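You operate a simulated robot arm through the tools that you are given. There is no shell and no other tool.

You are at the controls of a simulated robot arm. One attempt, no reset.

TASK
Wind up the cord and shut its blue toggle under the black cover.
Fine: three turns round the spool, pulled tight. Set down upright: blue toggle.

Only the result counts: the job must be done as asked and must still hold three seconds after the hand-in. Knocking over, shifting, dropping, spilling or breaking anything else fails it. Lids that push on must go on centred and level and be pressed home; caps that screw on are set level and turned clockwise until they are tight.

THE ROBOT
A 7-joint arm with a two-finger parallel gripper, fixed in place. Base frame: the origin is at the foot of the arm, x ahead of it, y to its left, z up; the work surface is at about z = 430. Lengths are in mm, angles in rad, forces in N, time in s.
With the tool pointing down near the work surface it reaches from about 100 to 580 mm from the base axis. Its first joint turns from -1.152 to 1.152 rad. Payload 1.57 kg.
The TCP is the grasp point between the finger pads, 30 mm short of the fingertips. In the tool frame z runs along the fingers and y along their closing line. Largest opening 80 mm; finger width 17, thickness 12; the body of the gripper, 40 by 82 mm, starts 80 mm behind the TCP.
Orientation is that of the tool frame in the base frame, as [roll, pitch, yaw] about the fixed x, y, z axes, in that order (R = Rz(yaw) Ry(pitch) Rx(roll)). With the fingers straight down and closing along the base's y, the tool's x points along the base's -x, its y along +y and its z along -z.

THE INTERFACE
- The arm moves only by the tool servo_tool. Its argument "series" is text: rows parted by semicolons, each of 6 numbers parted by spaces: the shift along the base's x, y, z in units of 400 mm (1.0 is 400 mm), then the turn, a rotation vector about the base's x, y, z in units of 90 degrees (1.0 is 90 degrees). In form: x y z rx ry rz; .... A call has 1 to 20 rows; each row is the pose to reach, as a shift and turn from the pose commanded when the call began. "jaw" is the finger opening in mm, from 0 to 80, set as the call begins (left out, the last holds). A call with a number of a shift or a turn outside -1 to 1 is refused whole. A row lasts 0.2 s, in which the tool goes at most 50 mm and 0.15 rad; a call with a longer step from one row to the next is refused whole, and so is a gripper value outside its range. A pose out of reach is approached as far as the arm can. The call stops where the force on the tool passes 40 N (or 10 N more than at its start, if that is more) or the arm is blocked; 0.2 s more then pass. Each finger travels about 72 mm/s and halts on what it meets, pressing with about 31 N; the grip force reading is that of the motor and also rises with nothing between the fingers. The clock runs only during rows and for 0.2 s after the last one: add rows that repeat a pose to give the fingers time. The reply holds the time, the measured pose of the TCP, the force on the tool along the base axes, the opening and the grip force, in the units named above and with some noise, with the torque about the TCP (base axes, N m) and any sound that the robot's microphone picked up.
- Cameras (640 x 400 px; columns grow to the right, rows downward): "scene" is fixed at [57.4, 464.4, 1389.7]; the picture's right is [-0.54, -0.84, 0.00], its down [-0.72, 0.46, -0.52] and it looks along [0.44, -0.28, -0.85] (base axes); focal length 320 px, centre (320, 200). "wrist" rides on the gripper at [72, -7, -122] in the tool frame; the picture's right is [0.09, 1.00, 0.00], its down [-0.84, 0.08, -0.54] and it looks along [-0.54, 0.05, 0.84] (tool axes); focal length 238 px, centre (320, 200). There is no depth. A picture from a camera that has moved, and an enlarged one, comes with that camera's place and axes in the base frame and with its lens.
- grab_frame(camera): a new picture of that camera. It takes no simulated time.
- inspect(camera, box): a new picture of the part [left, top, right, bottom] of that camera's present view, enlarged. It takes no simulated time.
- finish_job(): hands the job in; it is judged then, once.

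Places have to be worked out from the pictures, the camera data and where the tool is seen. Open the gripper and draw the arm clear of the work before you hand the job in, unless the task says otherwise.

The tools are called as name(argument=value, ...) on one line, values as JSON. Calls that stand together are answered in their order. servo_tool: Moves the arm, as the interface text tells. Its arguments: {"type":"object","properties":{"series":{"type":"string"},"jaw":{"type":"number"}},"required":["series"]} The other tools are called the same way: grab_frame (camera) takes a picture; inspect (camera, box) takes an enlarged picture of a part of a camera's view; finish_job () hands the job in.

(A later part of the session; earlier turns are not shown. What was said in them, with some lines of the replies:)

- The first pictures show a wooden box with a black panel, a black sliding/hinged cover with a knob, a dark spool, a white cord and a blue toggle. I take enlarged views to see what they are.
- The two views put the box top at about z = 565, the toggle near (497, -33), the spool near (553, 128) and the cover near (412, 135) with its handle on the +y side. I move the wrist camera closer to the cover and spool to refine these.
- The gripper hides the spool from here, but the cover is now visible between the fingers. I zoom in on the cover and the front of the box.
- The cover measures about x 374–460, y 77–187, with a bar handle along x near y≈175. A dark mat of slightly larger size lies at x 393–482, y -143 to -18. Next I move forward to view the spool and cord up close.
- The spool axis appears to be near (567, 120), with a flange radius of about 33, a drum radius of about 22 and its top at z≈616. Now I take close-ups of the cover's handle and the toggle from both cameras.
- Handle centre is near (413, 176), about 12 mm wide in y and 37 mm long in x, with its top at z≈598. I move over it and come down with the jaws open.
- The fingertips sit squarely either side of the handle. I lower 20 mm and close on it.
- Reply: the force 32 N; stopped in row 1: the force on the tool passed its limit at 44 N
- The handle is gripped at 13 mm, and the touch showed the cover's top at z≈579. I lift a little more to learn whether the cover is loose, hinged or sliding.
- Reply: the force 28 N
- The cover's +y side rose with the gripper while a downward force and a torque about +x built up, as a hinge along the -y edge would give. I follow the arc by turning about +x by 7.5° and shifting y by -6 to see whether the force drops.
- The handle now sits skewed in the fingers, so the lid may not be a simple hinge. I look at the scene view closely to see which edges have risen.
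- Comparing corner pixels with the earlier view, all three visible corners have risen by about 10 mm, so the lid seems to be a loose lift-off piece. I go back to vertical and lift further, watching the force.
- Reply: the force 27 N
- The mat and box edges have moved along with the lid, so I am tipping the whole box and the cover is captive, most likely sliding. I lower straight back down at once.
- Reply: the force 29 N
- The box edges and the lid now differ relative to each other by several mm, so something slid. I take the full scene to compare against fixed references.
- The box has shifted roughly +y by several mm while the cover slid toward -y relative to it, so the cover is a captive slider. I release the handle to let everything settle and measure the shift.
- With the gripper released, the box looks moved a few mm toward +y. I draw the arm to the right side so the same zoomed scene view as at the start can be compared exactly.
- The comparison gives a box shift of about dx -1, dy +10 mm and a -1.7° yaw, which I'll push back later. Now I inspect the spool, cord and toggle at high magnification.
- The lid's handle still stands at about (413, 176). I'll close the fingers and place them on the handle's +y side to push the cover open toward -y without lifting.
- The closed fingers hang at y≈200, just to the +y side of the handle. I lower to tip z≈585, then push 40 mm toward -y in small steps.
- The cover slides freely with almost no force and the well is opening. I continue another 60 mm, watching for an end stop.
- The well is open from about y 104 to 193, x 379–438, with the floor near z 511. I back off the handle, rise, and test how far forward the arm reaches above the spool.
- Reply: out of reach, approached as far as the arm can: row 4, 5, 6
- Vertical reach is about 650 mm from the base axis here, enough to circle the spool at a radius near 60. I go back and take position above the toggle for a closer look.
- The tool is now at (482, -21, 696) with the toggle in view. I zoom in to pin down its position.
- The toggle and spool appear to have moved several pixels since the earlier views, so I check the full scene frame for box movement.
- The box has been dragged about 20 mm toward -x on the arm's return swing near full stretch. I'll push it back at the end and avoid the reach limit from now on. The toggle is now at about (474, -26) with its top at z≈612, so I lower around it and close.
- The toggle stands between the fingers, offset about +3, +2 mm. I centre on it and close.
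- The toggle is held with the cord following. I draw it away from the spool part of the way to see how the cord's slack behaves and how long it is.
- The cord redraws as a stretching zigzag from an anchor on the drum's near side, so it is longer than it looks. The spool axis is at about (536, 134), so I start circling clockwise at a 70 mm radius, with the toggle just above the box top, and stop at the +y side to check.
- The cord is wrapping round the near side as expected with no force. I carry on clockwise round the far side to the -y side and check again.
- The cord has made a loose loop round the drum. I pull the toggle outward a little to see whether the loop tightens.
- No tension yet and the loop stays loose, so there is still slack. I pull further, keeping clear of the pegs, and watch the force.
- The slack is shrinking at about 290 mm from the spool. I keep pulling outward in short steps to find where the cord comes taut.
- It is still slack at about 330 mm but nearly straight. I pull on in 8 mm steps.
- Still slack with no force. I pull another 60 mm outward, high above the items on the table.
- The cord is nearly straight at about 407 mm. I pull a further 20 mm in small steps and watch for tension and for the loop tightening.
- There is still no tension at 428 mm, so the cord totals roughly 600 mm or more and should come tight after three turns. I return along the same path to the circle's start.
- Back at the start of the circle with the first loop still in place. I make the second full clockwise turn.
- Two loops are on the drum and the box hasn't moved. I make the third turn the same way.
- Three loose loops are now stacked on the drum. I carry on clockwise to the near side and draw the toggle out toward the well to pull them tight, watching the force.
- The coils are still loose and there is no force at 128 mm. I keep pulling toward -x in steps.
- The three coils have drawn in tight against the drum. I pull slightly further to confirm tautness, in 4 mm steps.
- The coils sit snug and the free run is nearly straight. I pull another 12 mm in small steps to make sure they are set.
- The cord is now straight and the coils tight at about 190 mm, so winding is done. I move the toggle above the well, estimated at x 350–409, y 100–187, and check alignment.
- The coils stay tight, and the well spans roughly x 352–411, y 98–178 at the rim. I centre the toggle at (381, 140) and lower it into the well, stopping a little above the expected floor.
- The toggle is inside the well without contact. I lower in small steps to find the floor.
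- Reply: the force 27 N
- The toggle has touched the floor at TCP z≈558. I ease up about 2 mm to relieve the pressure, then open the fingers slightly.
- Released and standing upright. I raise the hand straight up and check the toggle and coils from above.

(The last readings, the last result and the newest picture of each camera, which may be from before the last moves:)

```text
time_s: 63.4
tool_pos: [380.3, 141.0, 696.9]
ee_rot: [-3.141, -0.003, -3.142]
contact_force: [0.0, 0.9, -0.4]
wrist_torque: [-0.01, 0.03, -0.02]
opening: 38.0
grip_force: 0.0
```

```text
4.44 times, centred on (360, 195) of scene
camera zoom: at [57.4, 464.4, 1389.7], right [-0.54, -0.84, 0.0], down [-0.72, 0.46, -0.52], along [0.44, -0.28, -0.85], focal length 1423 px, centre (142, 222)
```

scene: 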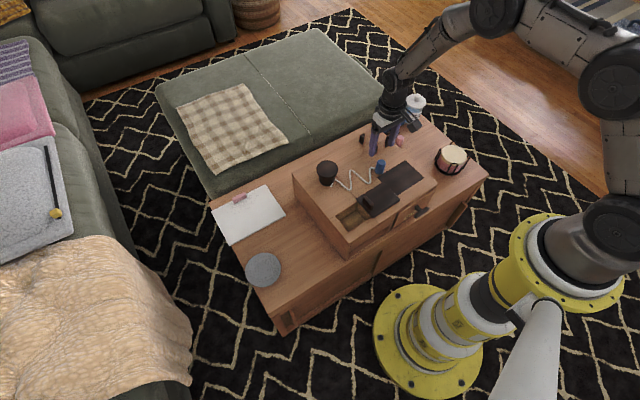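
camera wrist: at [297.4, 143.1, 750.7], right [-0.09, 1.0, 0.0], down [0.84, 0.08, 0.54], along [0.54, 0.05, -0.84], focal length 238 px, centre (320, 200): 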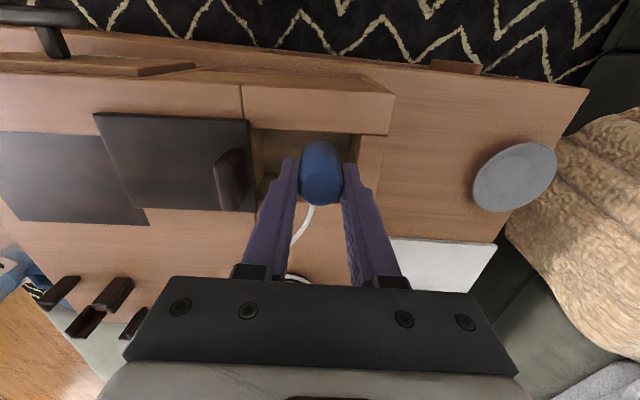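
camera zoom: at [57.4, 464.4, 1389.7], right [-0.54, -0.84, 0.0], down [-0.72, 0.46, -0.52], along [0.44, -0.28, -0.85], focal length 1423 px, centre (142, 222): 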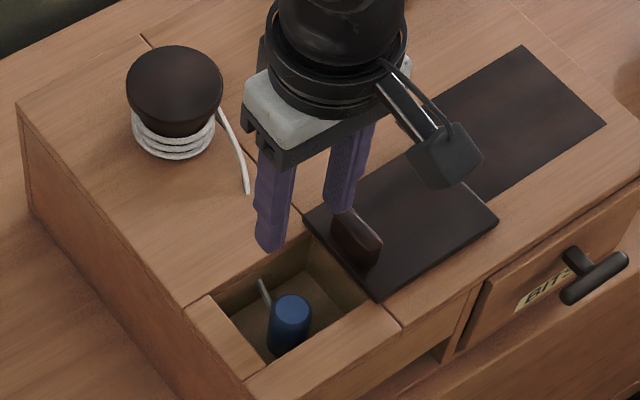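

The toggle stands upright on the well floor and the coils are still tight. The lid handle is at about (390, 85), so I close the fingers and come down on its -y side to push it shut.

servo_tool(series="0.008 -0.07 0 0 0 0; 0.016 -0.14 0 0 0 0; 0.024 -0.2125 0 0 0 0; 0.024 -0.2125 -0.08 0 0 0; 0.024 -0.2125 -0.14 0 0 0; 0.024 -0.2125 -0.14 0 0 0", jaw=0)

inspect(camera="wrist", box=[220, 80, 460, 250])

inspect(camera="scene", box=[320, 150, 400, 240])

```text
time_s: 64.8
tool_pos: [390.9, 55.2, 640.7]
ee_rot: [-3.139, -0.003, 3.141]
contact_force: [-0.3, 0.2, 0.6]
wrist_torque: [-0.02, 0.02, -0.02]
opening: 0.2
grip_force: 21.0
```

```text
2.35 times, centred on (340, 165) of wrist
camera zoom: at [319.8, 48.9, 763.0], right [-0.09, 1.0, 0.0], down [0.84, 0.08, 0.54], along [0.54, 0.05, -0.84], focal length 561 px, centre (273, 282)
```

zoom: 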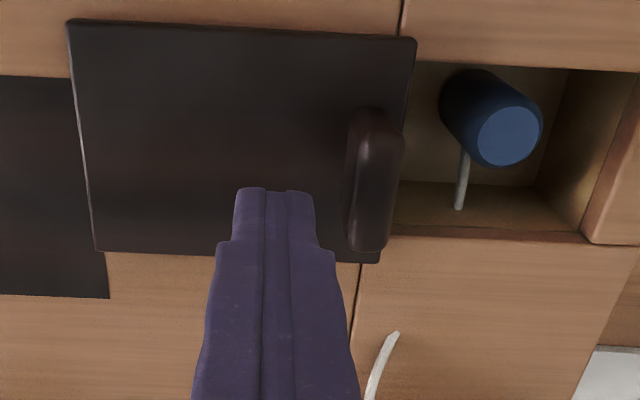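

```text
4.44 times, centred on (360, 195) of scene
camera zoom: at [57.4, 464.4, 1389.7], right [-0.54, -0.84, 0.0], down [-0.72, 0.46, -0.52], along [0.44, -0.28, -0.85], focal length 1423 px, centre (142, 222)
```

zoom: 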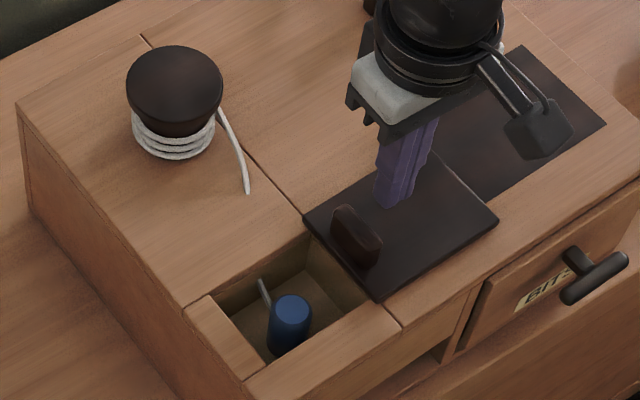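

The fingers are on the handle's -y side. I lower to tip z≈585 and push the cover toward +y about 80 mm.

servo_tool(series="0 0 -0.03 0 0 0; 0 0 -0.063 0 0 0; 0 0 -0.063 0 0 0")

servo_tool(series="0 0.02 0 0 0 0; 0 0.04 0 0 0 0; 0 0.06 0 0 0 0; 0 0.08 0 0 0 0; 0 0.1 0 0 0 0; 0 0.12 0 0 0 0; 0 0.14 0 0 0 0; 0 0.16 0 0 0 0; 0 0.18 0 0 0 0; 0 0.2 0 0 0 0; 0 0.215 0 0 0 0; 0 0.23 0 0 0 0; 0 0.23 0 0 0 0")

inspect(camera="wrist", box=[220, 80, 460, 250])

inspect(camera="scene", box=[320, 150, 400, 240])

```text
time_s: 65.6
tool_pos: [390.6, 54.1, 615.6]
ee_rot: [-3.14, -0.002, 3.14]
contact_force: [0.0, 0.0, 0.6]
wrist_torque: [0.01, -0.03, 0.01]
opening: 0.0
grip_force: 20.8
```

```text
time_s: 68.4
tool_pos: [390.1, 149.5, 615.9]
ee_rot: [-3.141, -0.002, -3.141]
contact_force: [-0.6, -0.9, -0.6]
wrist_torque: [0.01, -0.02, 0.06]
opening: 0.0
grip_force: 21.5
```

```text
2.35 times, centred on (340, 165) of wrist
camera zoom: at [318.5, 141.7, 738.4], right [-0.09, 1.0, 0.0], down [0.84, 0.08, 0.54], along [0.54, 0.05, -0.84], focal length 561 px, centre (273, 282)
```

zoom: 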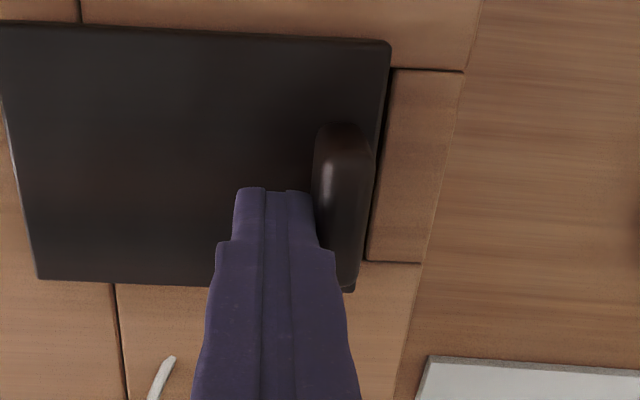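

```text
4.44 times, centred on (360, 195) of scene
camera zoom: at [57.4, 464.4, 1389.7], right [-0.54, -0.84, 0.0], down [-0.72, 0.46, -0.52], along [0.44, -0.28, -0.85], focal length 1423 px, centre (142, 222)
```

zoom: 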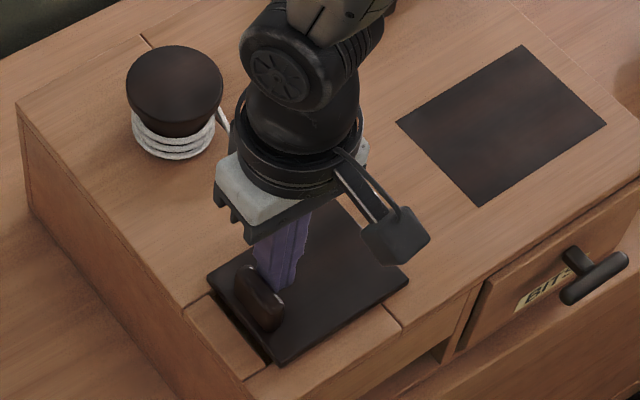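

The cover is nearly shut; by the seam offsets about 12 mm remains. I push it the rest of the way in 3 mm steps, watching for the end stop.

servo_tool(series="0 0.0075 0 0 0 0; 0 0.015 0 0 0 0; 0 0.0225 0 0 0 0; 0 0.0225 0 0 0 0")

inspect(camera="wrist", box=[220, 80, 460, 250])

```text
time_s: 69.4
tool_pos: [391.0, 157.2, 614.9]
ee_rot: [-3.139, -0.002, 3.141]
contact_force: [1.0, -0.5, 0.2]
wrist_torque: [-0.03, 0.03, 0.0]
opening: 0.1
grip_force: 20.7
```

```text
2.35 times, centred on (340, 165) of wrist
camera zoom: at [319.2, 150.8, 738.0], right [-0.09, 1.0, 0.0], down [0.84, 0.08, 0.54], along [0.54, 0.05, -0.84], focal length 561 px, centre (273, 282)
```

zoom: 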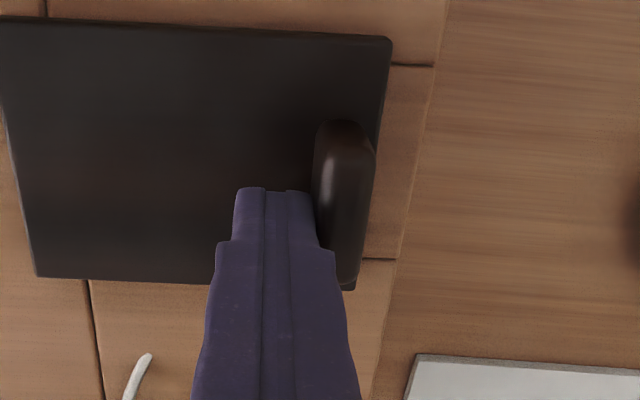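

Seam offsets show a few mm more to the original closed position. I continue in small steps until it matches or stops.

servo_tool(series="0 0.005 0 0 0 0; 0 0.01 0 0 0 0; 0 0.01 0 0 0 0")

inspect(camera="wrist", box=[220, 80, 460, 250])

inspect(camera="scene", box=[320, 150, 400, 240])

```text
time_s: 70.2
tool_pos: [390.3, 162.0, 614.6]
ee_rot: [-3.141, -0.003, 3.141]
contact_force: [0.0, -0.5, -0.5]
wrist_torque: [-0.02, 0.02, -0.01]
opening: 0.3
grip_force: 20.8
```

```text
2.35 times, centred on (340, 165) of wrist
camera zoom: at [319.1, 154.0, 738.0], right [-0.09, 1.0, 0.0], down [0.84, 0.08, 0.54], along [0.54, 0.05, -0.84], focal length 561 px, centre (273, 282)
```

zoom: 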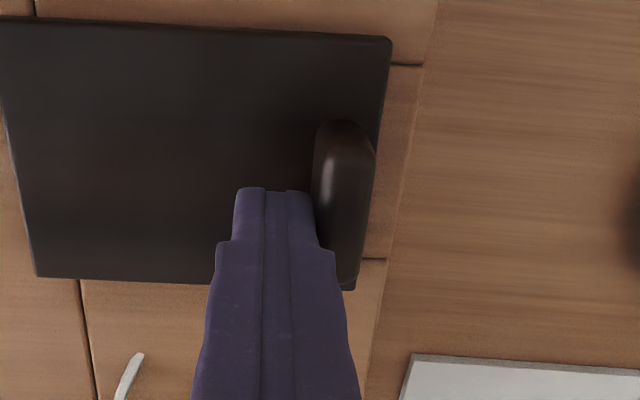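

```text
4.44 times, centred on (360, 195) of scene
camera zoom: at [57.4, 464.4, 1389.7], right [-0.54, -0.84, 0.0], down [-0.72, 0.46, -0.52], along [0.44, -0.28, -0.85], focal length 1423 px, centre (142, 222)
```

zoom: 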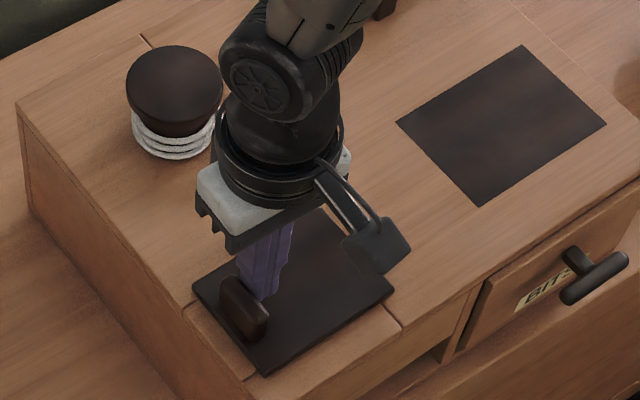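

The offsets now match the initial closed position within about a millimetre. I nudge 2 mm more to feel for the end stop.

servo_tool(series="0 0.003 0 0 0 0; 0 0.006 0 0 0 0; 0 0.006 0 0 0 0")

inspect(camera="wrist", box=[220, 80, 460, 250])

```text
time_s: 71.0
tool_pos: [390.8, 161.6, 615.7]
ee_rot: [-3.139, -0.004, 3.14]
contact_force: [0.8, -7.2, -0.8]
wrist_torque: [-0.07, -0.04, 0.03]
opening: 0.0
grip_force: 20.8
```

```text
2.35 times, centred on (340, 165) of wrist
camera zoom: at [319.0, 155.6, 738.4], right [-0.09, 1.0, 0.0], down [0.84, 0.08, 0.54], along [0.54, 0.05, -0.84], focal length 561 px, centre (273, 282)
```

zoom: 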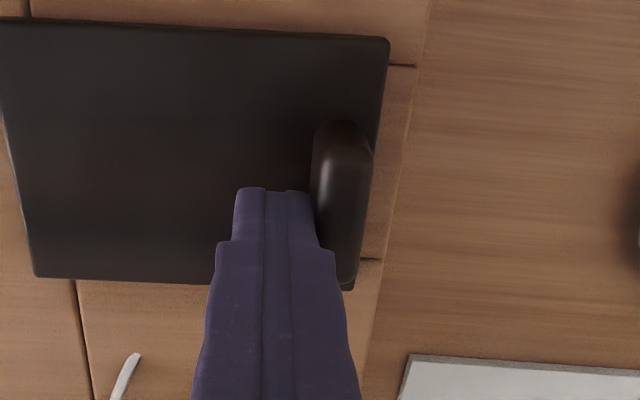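

A 7 N reaction shows the cover has reached its end stop, fully shut. I back off, rise, and clear the arm to compare the box's position with the first picture.

servo_tool(series="0 -0.02 0 0 0 0; 0 -0.02 0.06 0 0 0; 0 -0.05 0.15 0 0 0; -0.05 -0.15 0.25 0 0 0; -0.1 -0.25 0.3 0 0 0; -0.15 -0.35 0.33 0 0 0; -0.2 -0.45 0.33 0 0 0; -0.22 -0.55 0.33 0 0 0; -0.22 -0.65 0.33 0 0 0; -0.22 -0.75 0.33 0 0 0; -0.22 -0.85 0.33 0 0 0; -0.22 -0.85 0.33 0 0 0")

inspect(camera="scene", box=[300, 130, 400, 230])

inspect(camera="scene", box=[290, 90, 490, 250])

grab_frame(camera="wrist")

```text
refused: row 4 steps farther than a row can; nothing moved
```

```text
4.00 times, centred on (350, 180) of scene
camera zoom: at [57.5, 464.3, 1389.7], right [-0.54, -0.84, 0.0], down [-0.72, 0.46, -0.52], along [0.44, -0.28, -0.85], focal length 1280 px, centre (200, 280)
```

zoom: 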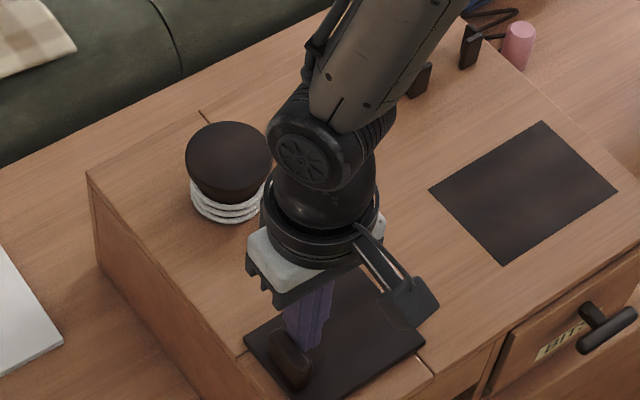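

```text
2.50 times, centred on (390, 170) of scene
camera zoom: at [57.5, 464.3, 1389.7], right [-0.54, -0.84, 0.0], down [-0.72, 0.46, -0.52], along [0.44, -0.28, -0.85], focal length 800 px, centre (145, 275)
```

zoom: 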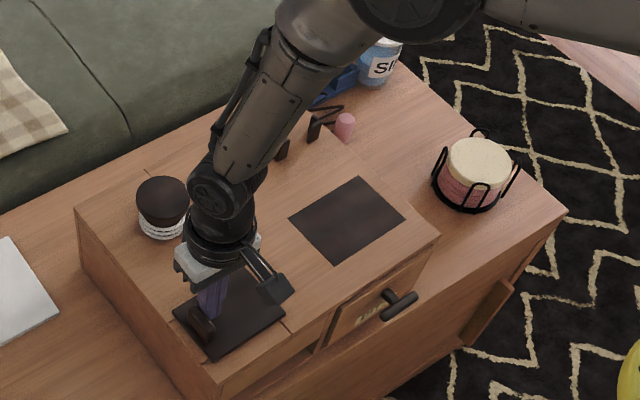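

```text
taken
camera wrist: at [319.0, 155.6, 738.4], right [-0.09, 1.0, 0.0], down [0.84, 0.08, 0.54], along [0.54, 0.05, -0.84], focal length 238 px, centre (320, 200)
```

wrist: 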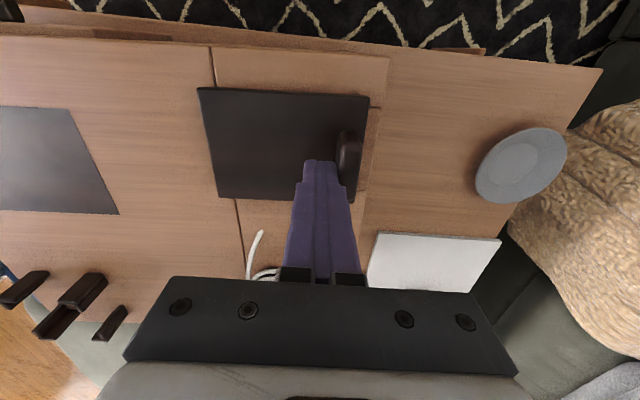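

The step was too long, so nothing moved. Comparing with the first picture, the box now sits about dx -22, dy +5 mm, with roughly +2.5° of yaw. I back off the handle, rise, and go round to the front of the box to nudge it back.

servo_tool(series="0 -0.02 0 0 0 0; 0 -0.02 0.06 0 0 0; 0 -0.03 0.15 0 0 0; -0.06 -0.07 0.2 0 0 0; -0.14 -0.12 0.2 0 0 0; -0.22 -0.17 0.2 0 0 0; -0.27 -0.21 0.2 0 0 0; -0.27 -0.21 0.2 0 0 0")

inspect(camera="scene", box=[300, 130, 400, 230])

grab_frame(camera="wrist")

```text
time_s: 72.8
tool_pos: [283.1, 80.1, 695.8]
ee_rot: [-3.14, -0.001, 3.141]
contact_force: [0.0, 0.2, -0.5]
wrist_torque: [0.03, 0.01, 0.0]
opening: 0.0
grip_force: 21.0
```

```text
4.00 times, centred on (350, 180) of scene
camera zoom: at [57.4, 464.4, 1389.7], right [-0.54, -0.84, 0.0], down [-0.72, 0.46, -0.52], along [0.44, -0.28, -0.85], focal length 1280 px, centre (200, 280)
```

zoom: 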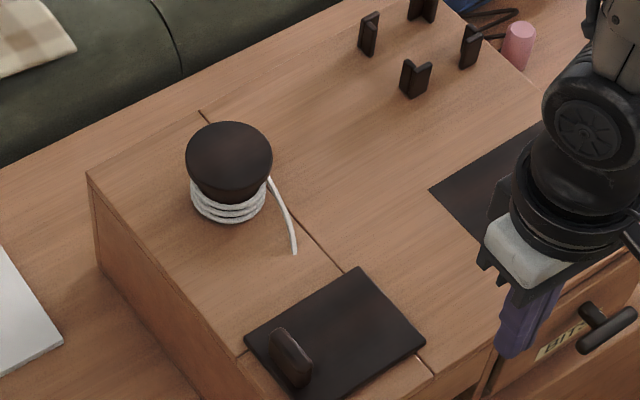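

```text
taken
camera wrist: at [211.3, 72.7, 818.7], right [-0.09, 1.0, 0.0], down [0.84, 0.08, 0.54], along [0.54, 0.05, -0.84], focal length 238 px, centre (320, 200)
```

wrist: 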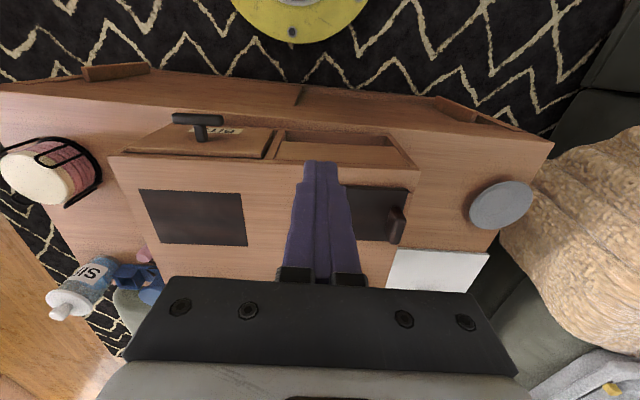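

The box's front edge is at x≈320 and the fingers hang about 30 mm in front of it at y≈80. I lower so the fingertips are at z≈530, facing the solid front panel.

servo_tool(series="0 0 -0.1 0 0 0; 0 0 -0.2 0 0 0; 0 0 -0.3 0 0 0; 0 0 -0.34 0 0 0; 0 0 -0.34 0 0 0")

inspect(camera="scene", box=[330, 160, 430, 250])

inspect(camera="wrist", box=[200, 80, 440, 250])

```text
time_s: 74.0
tool_pos: [282.6, 79.3, 559.1]
ee_rot: [-3.142, -0.002, 3.141]
contact_force: [-0.7, 0.2, 0.7]
wrist_torque: [-0.04, 0.04, 0.01]
opening: 0.5
grip_force: 21.5
```

```text
4.44 times, centred on (380, 205) of scene
camera zoom: at [57.4, 464.4, 1389.7], right [-0.54, -0.84, 0.0], down [-0.72, 0.46, -0.52], along [0.44, -0.28, -0.85], focal length 1423 px, centre (53, 178)
```

zoom: 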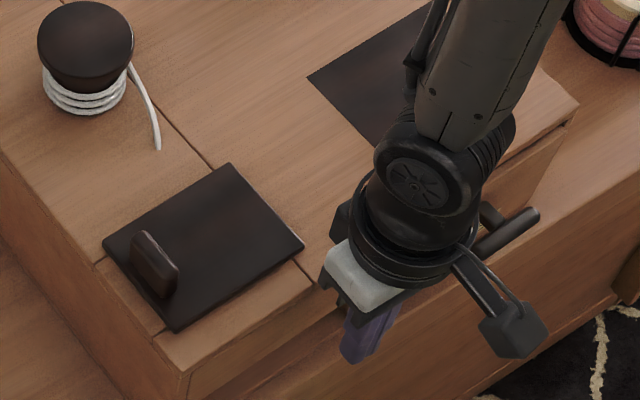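

```text
2.35 times, centred on (320, 165) of wrist
camera zoom: at [211.1, 72.9, 681.9], right [-0.09, 1.0, 0.0], down [0.84, 0.08, 0.54], along [0.54, 0.05, -0.84], focal length 561 px, centre (320, 282)
```

zoom: 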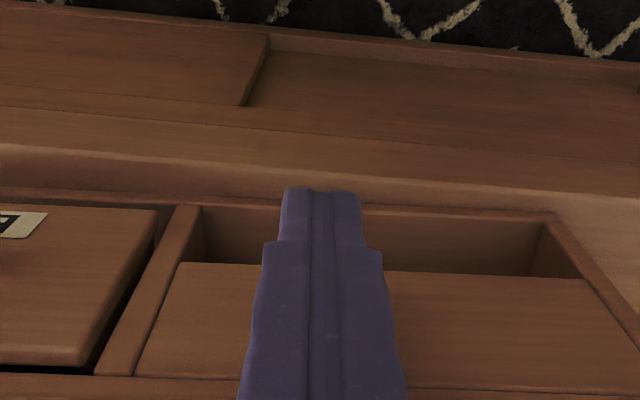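

The panel spans about z 503–565 and the fingers face it squarely. I approach 25 mm, then push slowly about 10 mm past contact.

servo_tool(series="0.03 0 0 0 0 0; 0.06 0 0 0 0 0; 0.067 0 0 0 0 0; 0.074 0 0 0 0 0; 0.081 0 0 0 0 0; 0.088 0 0 0 0 0; 0.095 0 0 0 0 0; 0.1 0 0 0 0 0; 0.1 0 0 0 0 0")

inspect(camera="scene", box=[300, 130, 400, 230])

```text
time_s: 76.0
tool_pos: [323.8, 78.9, 558.9]
ee_rot: [-3.141, -0.002, 3.14]
contact_force: [-7.5, 0.5, -5.3]
wrist_torque: [-0.03, -0.03, 0.1]
opening: 0.1
grip_force: 21.2
```

```text
4.00 times, centred on (350, 180) of scene
camera zoom: at [57.4, 464.4, 1389.7], right [-0.54, -0.84, 0.0], down [-0.72, 0.46, -0.52], along [0.44, -0.28, -0.85], focal length 1280 px, centre (200, 280)
```

zoom: 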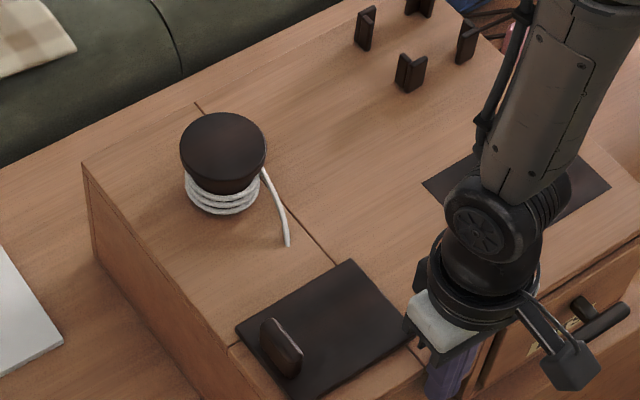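

The box slides with about 8 N. I continue pushing another 10 mm and compare again.

servo_tool(series="0.006 0 0 0 0 0; 0.012 0 0 0 0 0; 0.018 0 0 0 0 0; 0.025 0 0 0 0 0; 0.025 0 0 0 0 0")

inspect(camera="scene", box=[300, 130, 400, 230])

```text
time_s: 77.2
tool_pos: [330.6, 78.6, 558.6]
ee_rot: [-3.138, -0.008, 3.14]
contact_force: [-18.1, 8.0, 6.2]
wrist_torque: [0.04, -0.25, 0.31]
opening: 0.0
grip_force: 21.1
```

```text
4.00 times, centred on (350, 180) of scene
camera zoom: at [57.1, 464.5, 1389.7], right [-0.54, -0.84, 0.0], down [-0.72, 0.46, -0.52], along [0.44, -0.28, -0.85], focal length 1280 px, centre (200, 280)
```

zoom: 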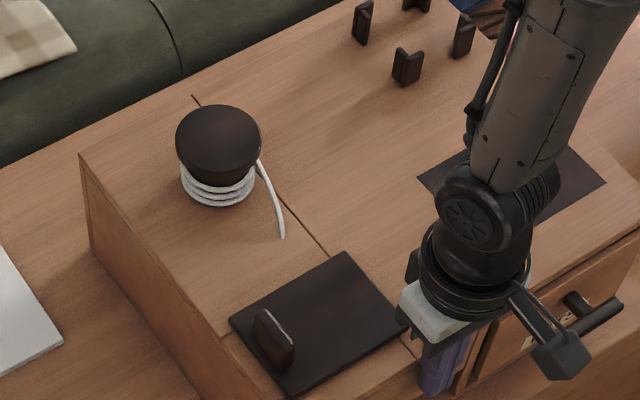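

The yaw is nearly corrected; about +8.5 mm in x and -8 mm in y remain. I back off, shift to y≈48, nearer the centreline, and push the remaining x distance.

servo_tool(series="-0.03 0 0 0 0 0; -0.03 -0.075 0 0 0 0; -0.01 -0.075 0 0 0 0; 0 -0.075 0 0 0 0; 0.006 -0.075 0 0 0 0; 0.012 -0.075 0 0 0 0; 0.018 -0.075 0 0 0 0; 0.018 -0.075 0 0 0 0")

inspect(camera="scene", box=[300, 130, 400, 230])

inspect(camera="wrist", box=[200, 80, 440, 250])

```text
time_s: 79.0
tool_pos: [339.5, 49.3, 559.3]
ee_rot: [-3.139, -0.003, 3.14]
contact_force: [-9.2, 0.3, -4.8]
wrist_torque: [-0.05, -0.02, 0.15]
opening: 0.0
grip_force: 21.1
```

```text
4.00 times, centred on (350, 180) of scene
camera zoom: at [57.4, 464.4, 1389.7], right [-0.54, -0.84, 0.0], down [-0.72, 0.46, -0.52], along [0.44, -0.28, -0.85], focal length 1280 px, centre (200, 280)
```

zoom: 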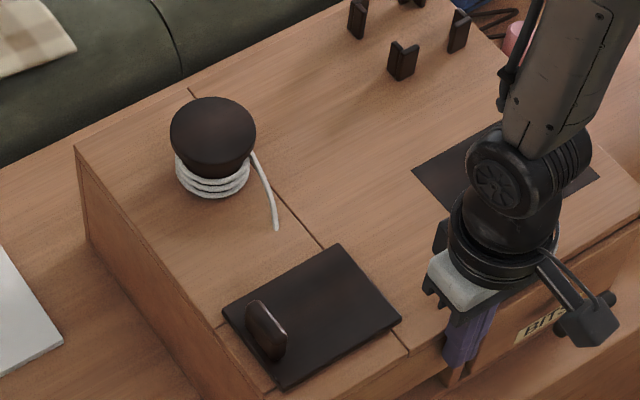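

```text
2.35 times, centred on (320, 165) of wrist
camera zoom: at [268.3, 42.0, 682.9], right [-0.09, 1.0, 0.0], down [0.84, 0.08, 0.54], along [0.54, 0.05, -0.84], focal length 561 px, centre (320, 282)
```

zoom: 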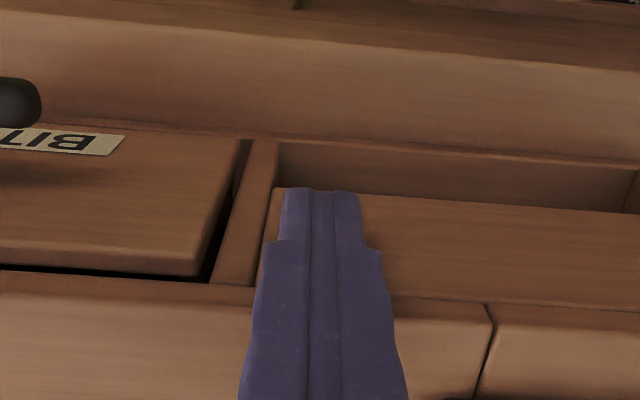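

The x position and yaw now match the original; what remains is about -7.6 mm in y. I move round to the box's +y side wall at mid-length x≈494 to push it back.

servo_tool(series="-0.05 0 0 0 0 0; -0.05 0 0.1 0 0 0; -0.05 0 0.2 0 0 0; -0.05 0 0.3 0 0 0; -0.05 0.02 0.33 0 0 0; 0.0225 0.098 0.33 0 0 0; 0.095 0.177 0.33 0 0 0; 0.1675 0.255 0.33 0 0 0; 0.24 0.333 0.33 0 0 0; 0.3125 0.412 0.33 0 0 0; 0.385 0.49 0.33 0 0 0; 0.385 0.49 0.33 0 0 0")

grab_frame(camera="wrist")

inspect(camera="scene", box=[270, 120, 400, 230])

```text
time_s: 81.6
tool_pos: [495.2, 245.2, 691.6]
ee_rot: [-3.139, -0.003, 3.141]
contact_force: [0.2, 0.3, 0.6]
wrist_torque: [-0.01, 0.01, -0.02]
opening: 0.0
grip_force: 20.9
```

```text
taken
camera wrist: at [423.5, 238.8, 814.5], right [-0.09, 1.0, 0.0], down [0.84, 0.08, 0.54], along [0.54, 0.05, -0.84], focal length 238 px, centre (320, 200)
```

wrist: 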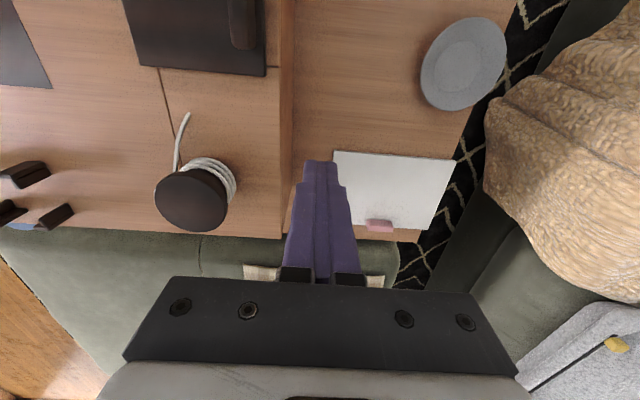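

```text
3.64 times, centred on (335, 175) of scene
camera zoom: at [57.4, 464.4, 1389.7], right [-0.54, -0.84, 0.0], down [-0.72, 0.46, -0.52], along [0.44, -0.28, -0.85], focal length 1164 px, centre (266, 291)
```

zoom: 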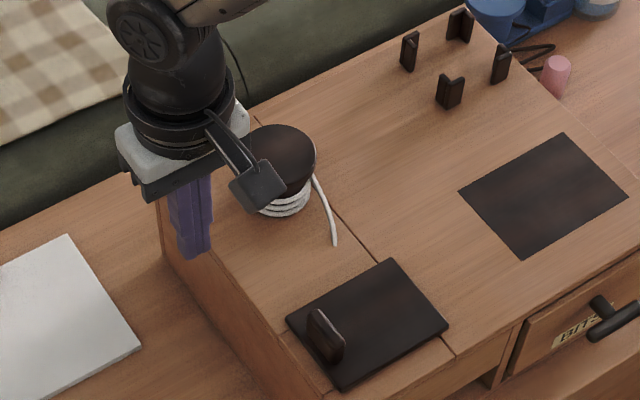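

The side wall is at y≈204 and the fingers are clear at y≈245. I lower to tip z≈510, above the white board.

servo_tool(series="0 0 -0.1 0 0 0; 0 0 -0.2 0 0 0; 0 0 -0.3 0 0 0; 0 0 -0.37 0 0 0; 0 0 -0.37 0 0 0")

servo_tool(series="0 -0.03 0 0 0 0; 0 -0.06 0 0 0 0; 0 -0.066 0 0 0 0; 0 -0.072 0 0 0 0; 0 -0.078 0 0 0 0; 0 -0.078 0 0 0 0")

inspect(camera="scene", box=[300, 130, 400, 230])

```text
time_s: 82.8
tool_pos: [495.1, 245.9, 543.2]
ee_rot: [-3.14, -0.003, -3.14]
contact_force: [0.5, -0.3, -0.4]
wrist_torque: [0.05, 0.0, -0.02]
opening: 0.0
grip_force: 21.3
```

```text
time_s: 84.2
tool_pos: [495.3, 215.4, 544.0]
ee_rot: [-3.14, 0.001, -3.14]
contact_force: [-1.6, 16.9, 2.6]
wrist_torque: [-0.28, -0.07, 0.08]
opening: 0.2
grip_force: 21.2
```

```text
4.00 times, centred on (350, 180) of scene
camera zoom: at [57.4, 464.6, 1389.6], right [-0.54, -0.84, 0.0], down [-0.72, 0.46, -0.52], along [0.44, -0.28, -0.85], focal length 1280 px, centre (200, 280)
```

zoom: 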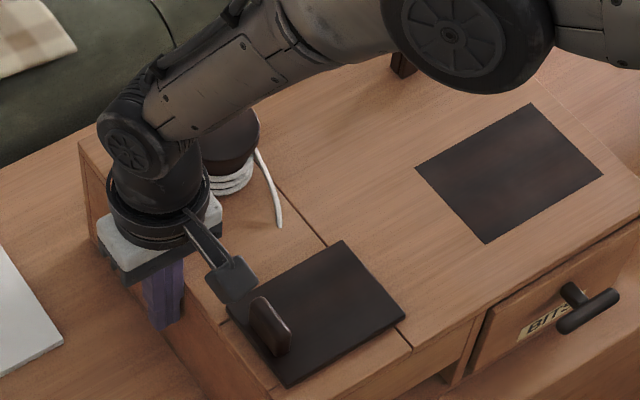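

The box has moved about half way (17 N). I push a further 4 mm.

servo_tool(series="0 -0.004 0 0 0 0; 0 -0.008 0 0 0 0; 0 -0.012 0 0 0 0; 0 -0.012 0 0 0 0")

inspect(camera="scene", box=[300, 130, 400, 230])

```text
time_s: 85.2
tool_pos: [494.7, 208.4, 543.8]
ee_rot: [-3.14, -0.001, 3.14]
contact_force: [3.0, 16.1, 4.8]
wrist_torque: [-0.28, 0.01, 0.2]
opening: 0.2
grip_force: 21.4
```

```text
4.00 times, centred on (350, 180) of scene
camera zoom: at [57.4, 464.6, 1389.6], right [-0.54, -0.84, 0.0], down [-0.72, 0.46, -0.52], along [0.44, -0.28, -0.85], focal length 1280 px, centre (200, 280)
```

zoom: 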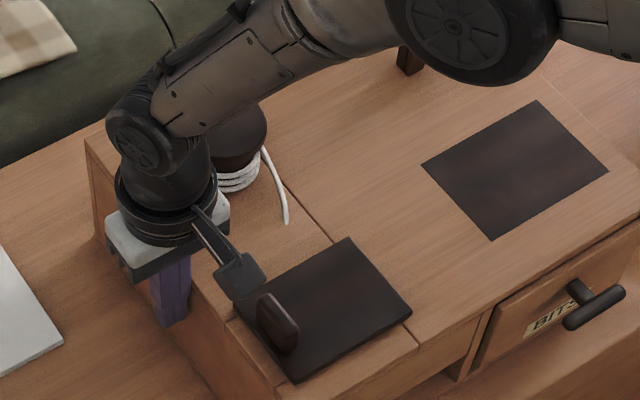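

The mat and box corner now match the first picture to within a couple of pixels. I back off, rise clear and retreat.

servo_tool(series="0 0.05 0 0 0 0; 0 0.08 0.05 0 0 0; 0 0.08 0.15 0 0 0; 0 0.08 0.25 0 0 0; 0 0.08 0.37 0 0 0; 0 0.08 0.45 0 0 0; -0.1 0.03 0.45 0 0 0; -0.2 -0.02 0.45 0 0 0; -0.3 -0.07 0.45 0 0 0; -0.4 -0.12 0.45 0 0 0; -0.5 -0.17 0.45 0 0 0; -0.5 -0.17 0.45 0 0 0")

servo_tool(series="0 -0.1 0.02 0 0 0; 0 -0.2 0.04 0 0 0; 0 -0.3 0.06 0 0 0; 0 -0.4 0.08 0 0 0; 0 -0.5 0.08 0 0 0; 0 -0.6 0.08 0 0 0; 0 -0.7 0.08 0 0 0; 0 -0.8 0.08 0 0 0; 0 -0.9 0.08 0 0 0; 0 -0.9 0.08 0 0 0", jaw=60)

inspect(camera="scene", box=[300, 130, 400, 230])

inspect(camera="scene", box=[290, 90, 490, 250])

grab_frame(camera="scene")

```text
time_s: 87.8
tool_pos: [293.5, 141.0, 723.2]
ee_rot: [-3.139, -0.002, -3.141]
contact_force: [-0.5, 0.0, -0.4]
wrist_torque: [-0.03, -0.03, 0.0]
opening: 0.0
grip_force: 21.4
```

```text
time_s: 90.0
tool_pos: [294.3, -217.6, 754.9]
ee_rot: [-3.14, -0.004, 3.141]
contact_force: [0.8, -0.4, 0.1]
wrist_torque: [0.0, -0.01, -0.01]
opening: 60.2
grip_force: 0.1
```

```text
4.00 times, centred on (350, 180) of scene
camera zoom: at [57.4, 464.4, 1389.7], right [-0.54, -0.84, 0.0], down [-0.72, 0.46, -0.52], along [0.44, -0.28, -0.85], focal length 1280 px, centre (200, 280)
```

zoom: 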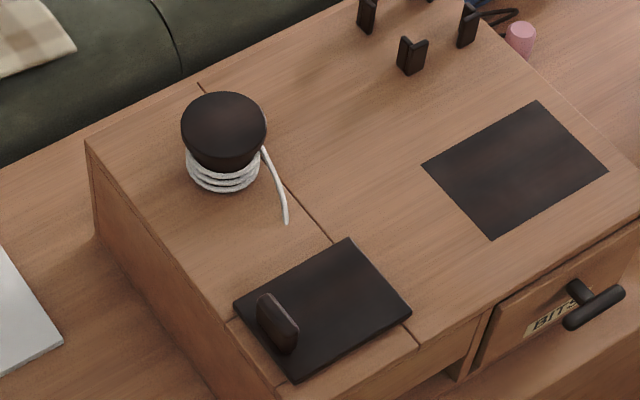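

```text
2.50 times, centred on (390, 170) of scene
camera zoom: at [57.4, 464.4, 1389.7], right [-0.54, -0.84, 0.0], down [-0.72, 0.46, -0.52], along [0.44, -0.28, -0.85], focal length 800 px, centre (145, 275)
```

zoom: 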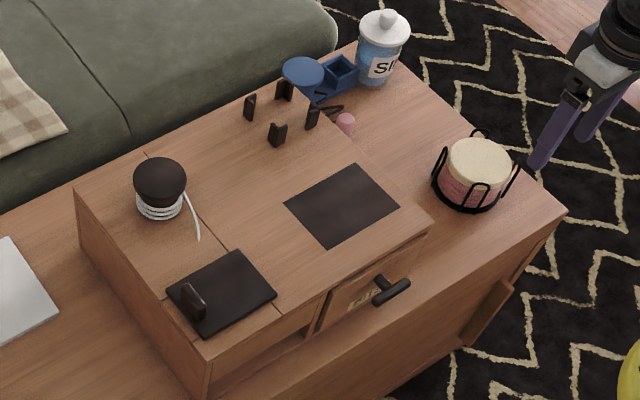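

```text
taken
```

scene: 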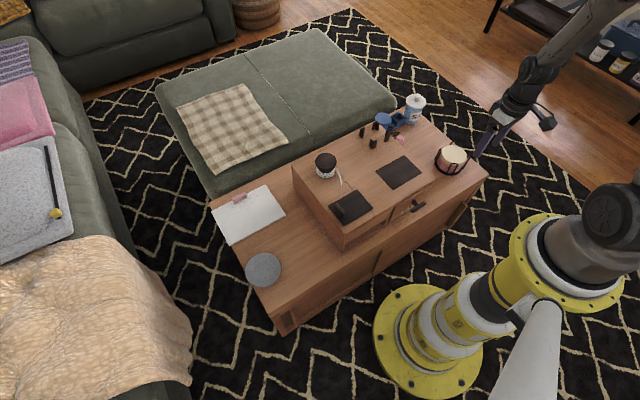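

The box now matches the original picture within about 2 mm and nothing else has moved. I check the cover's closure with the same zoom used before it was first touched.

inspect(camera="scene", box=[320, 175, 384, 239])

inspect(camera="scene", box=[335, 145, 385, 190])

```text
6.25 times, centred on (352, 207) of scene
camera zoom: at [57.4, 464.4, 1389.7], right [-0.54, -0.84, 0.0], down [-0.72, 0.46, -0.52], along [0.44, -0.28, -0.85], focal length 2001 px, centre (120, 156)
```

zoom: 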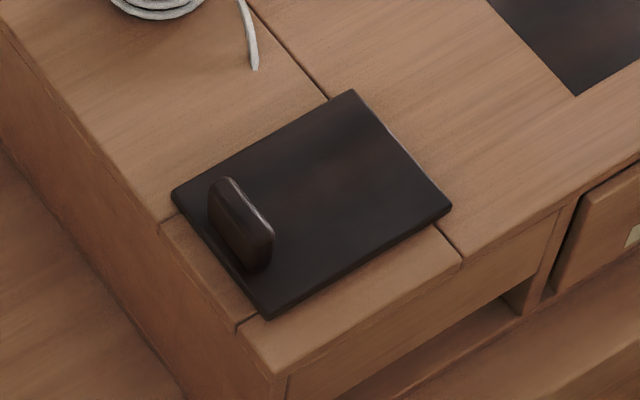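

```text
8.89 times, centred on (360, 168) of scene
camera zoom: at [57.4, 464.4, 1389.7], right [-0.54, -0.84, 0.0], down [-0.72, 0.46, -0.52], along [0.44, -0.28, -0.85], focal length 2845 px, centre (-36, 489)
```

zoom: 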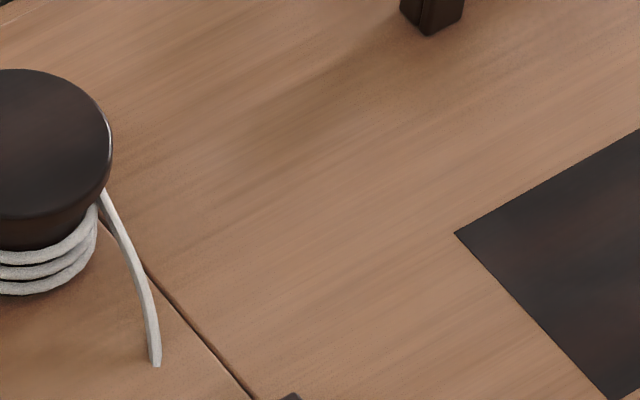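

The cover's offsets to all the seams equal the initial closed ones, three tight coils sit on the drum, and the box is back within about 3 mm. The gripper is open and clear, so I hand the job in.

finish_job()

```text
The job is handed in.
```

I wound the cord three turns round the spool and pulled it tight. The blue toggle is standing in the well, the black cover is shut over it, and I've handed the job in.

- **Cord:** The coils were still tight against the drum in the last pictures. The short run from the spool to the well is slightly slack.
- **Toggle:** It stood upright on the well floor when I let go. I couldn't check it again once the cover was shut, and I pushed the box slowly after that.
- **Cover:** It slid shut until it met its end stop. Its position against the seams matches the first pictures to within 1–2 mm.
- **Box moved:** I shifted the whole box twice. First I tried to lift the cover, which turned out to slide. Later the arm dragged the box about 20 mm on its way back from full reach. I pushed it back to within about 3 mm of where it started.

Nothing else on the table looks moved. The gripper was open and the arm clear at hand-in.
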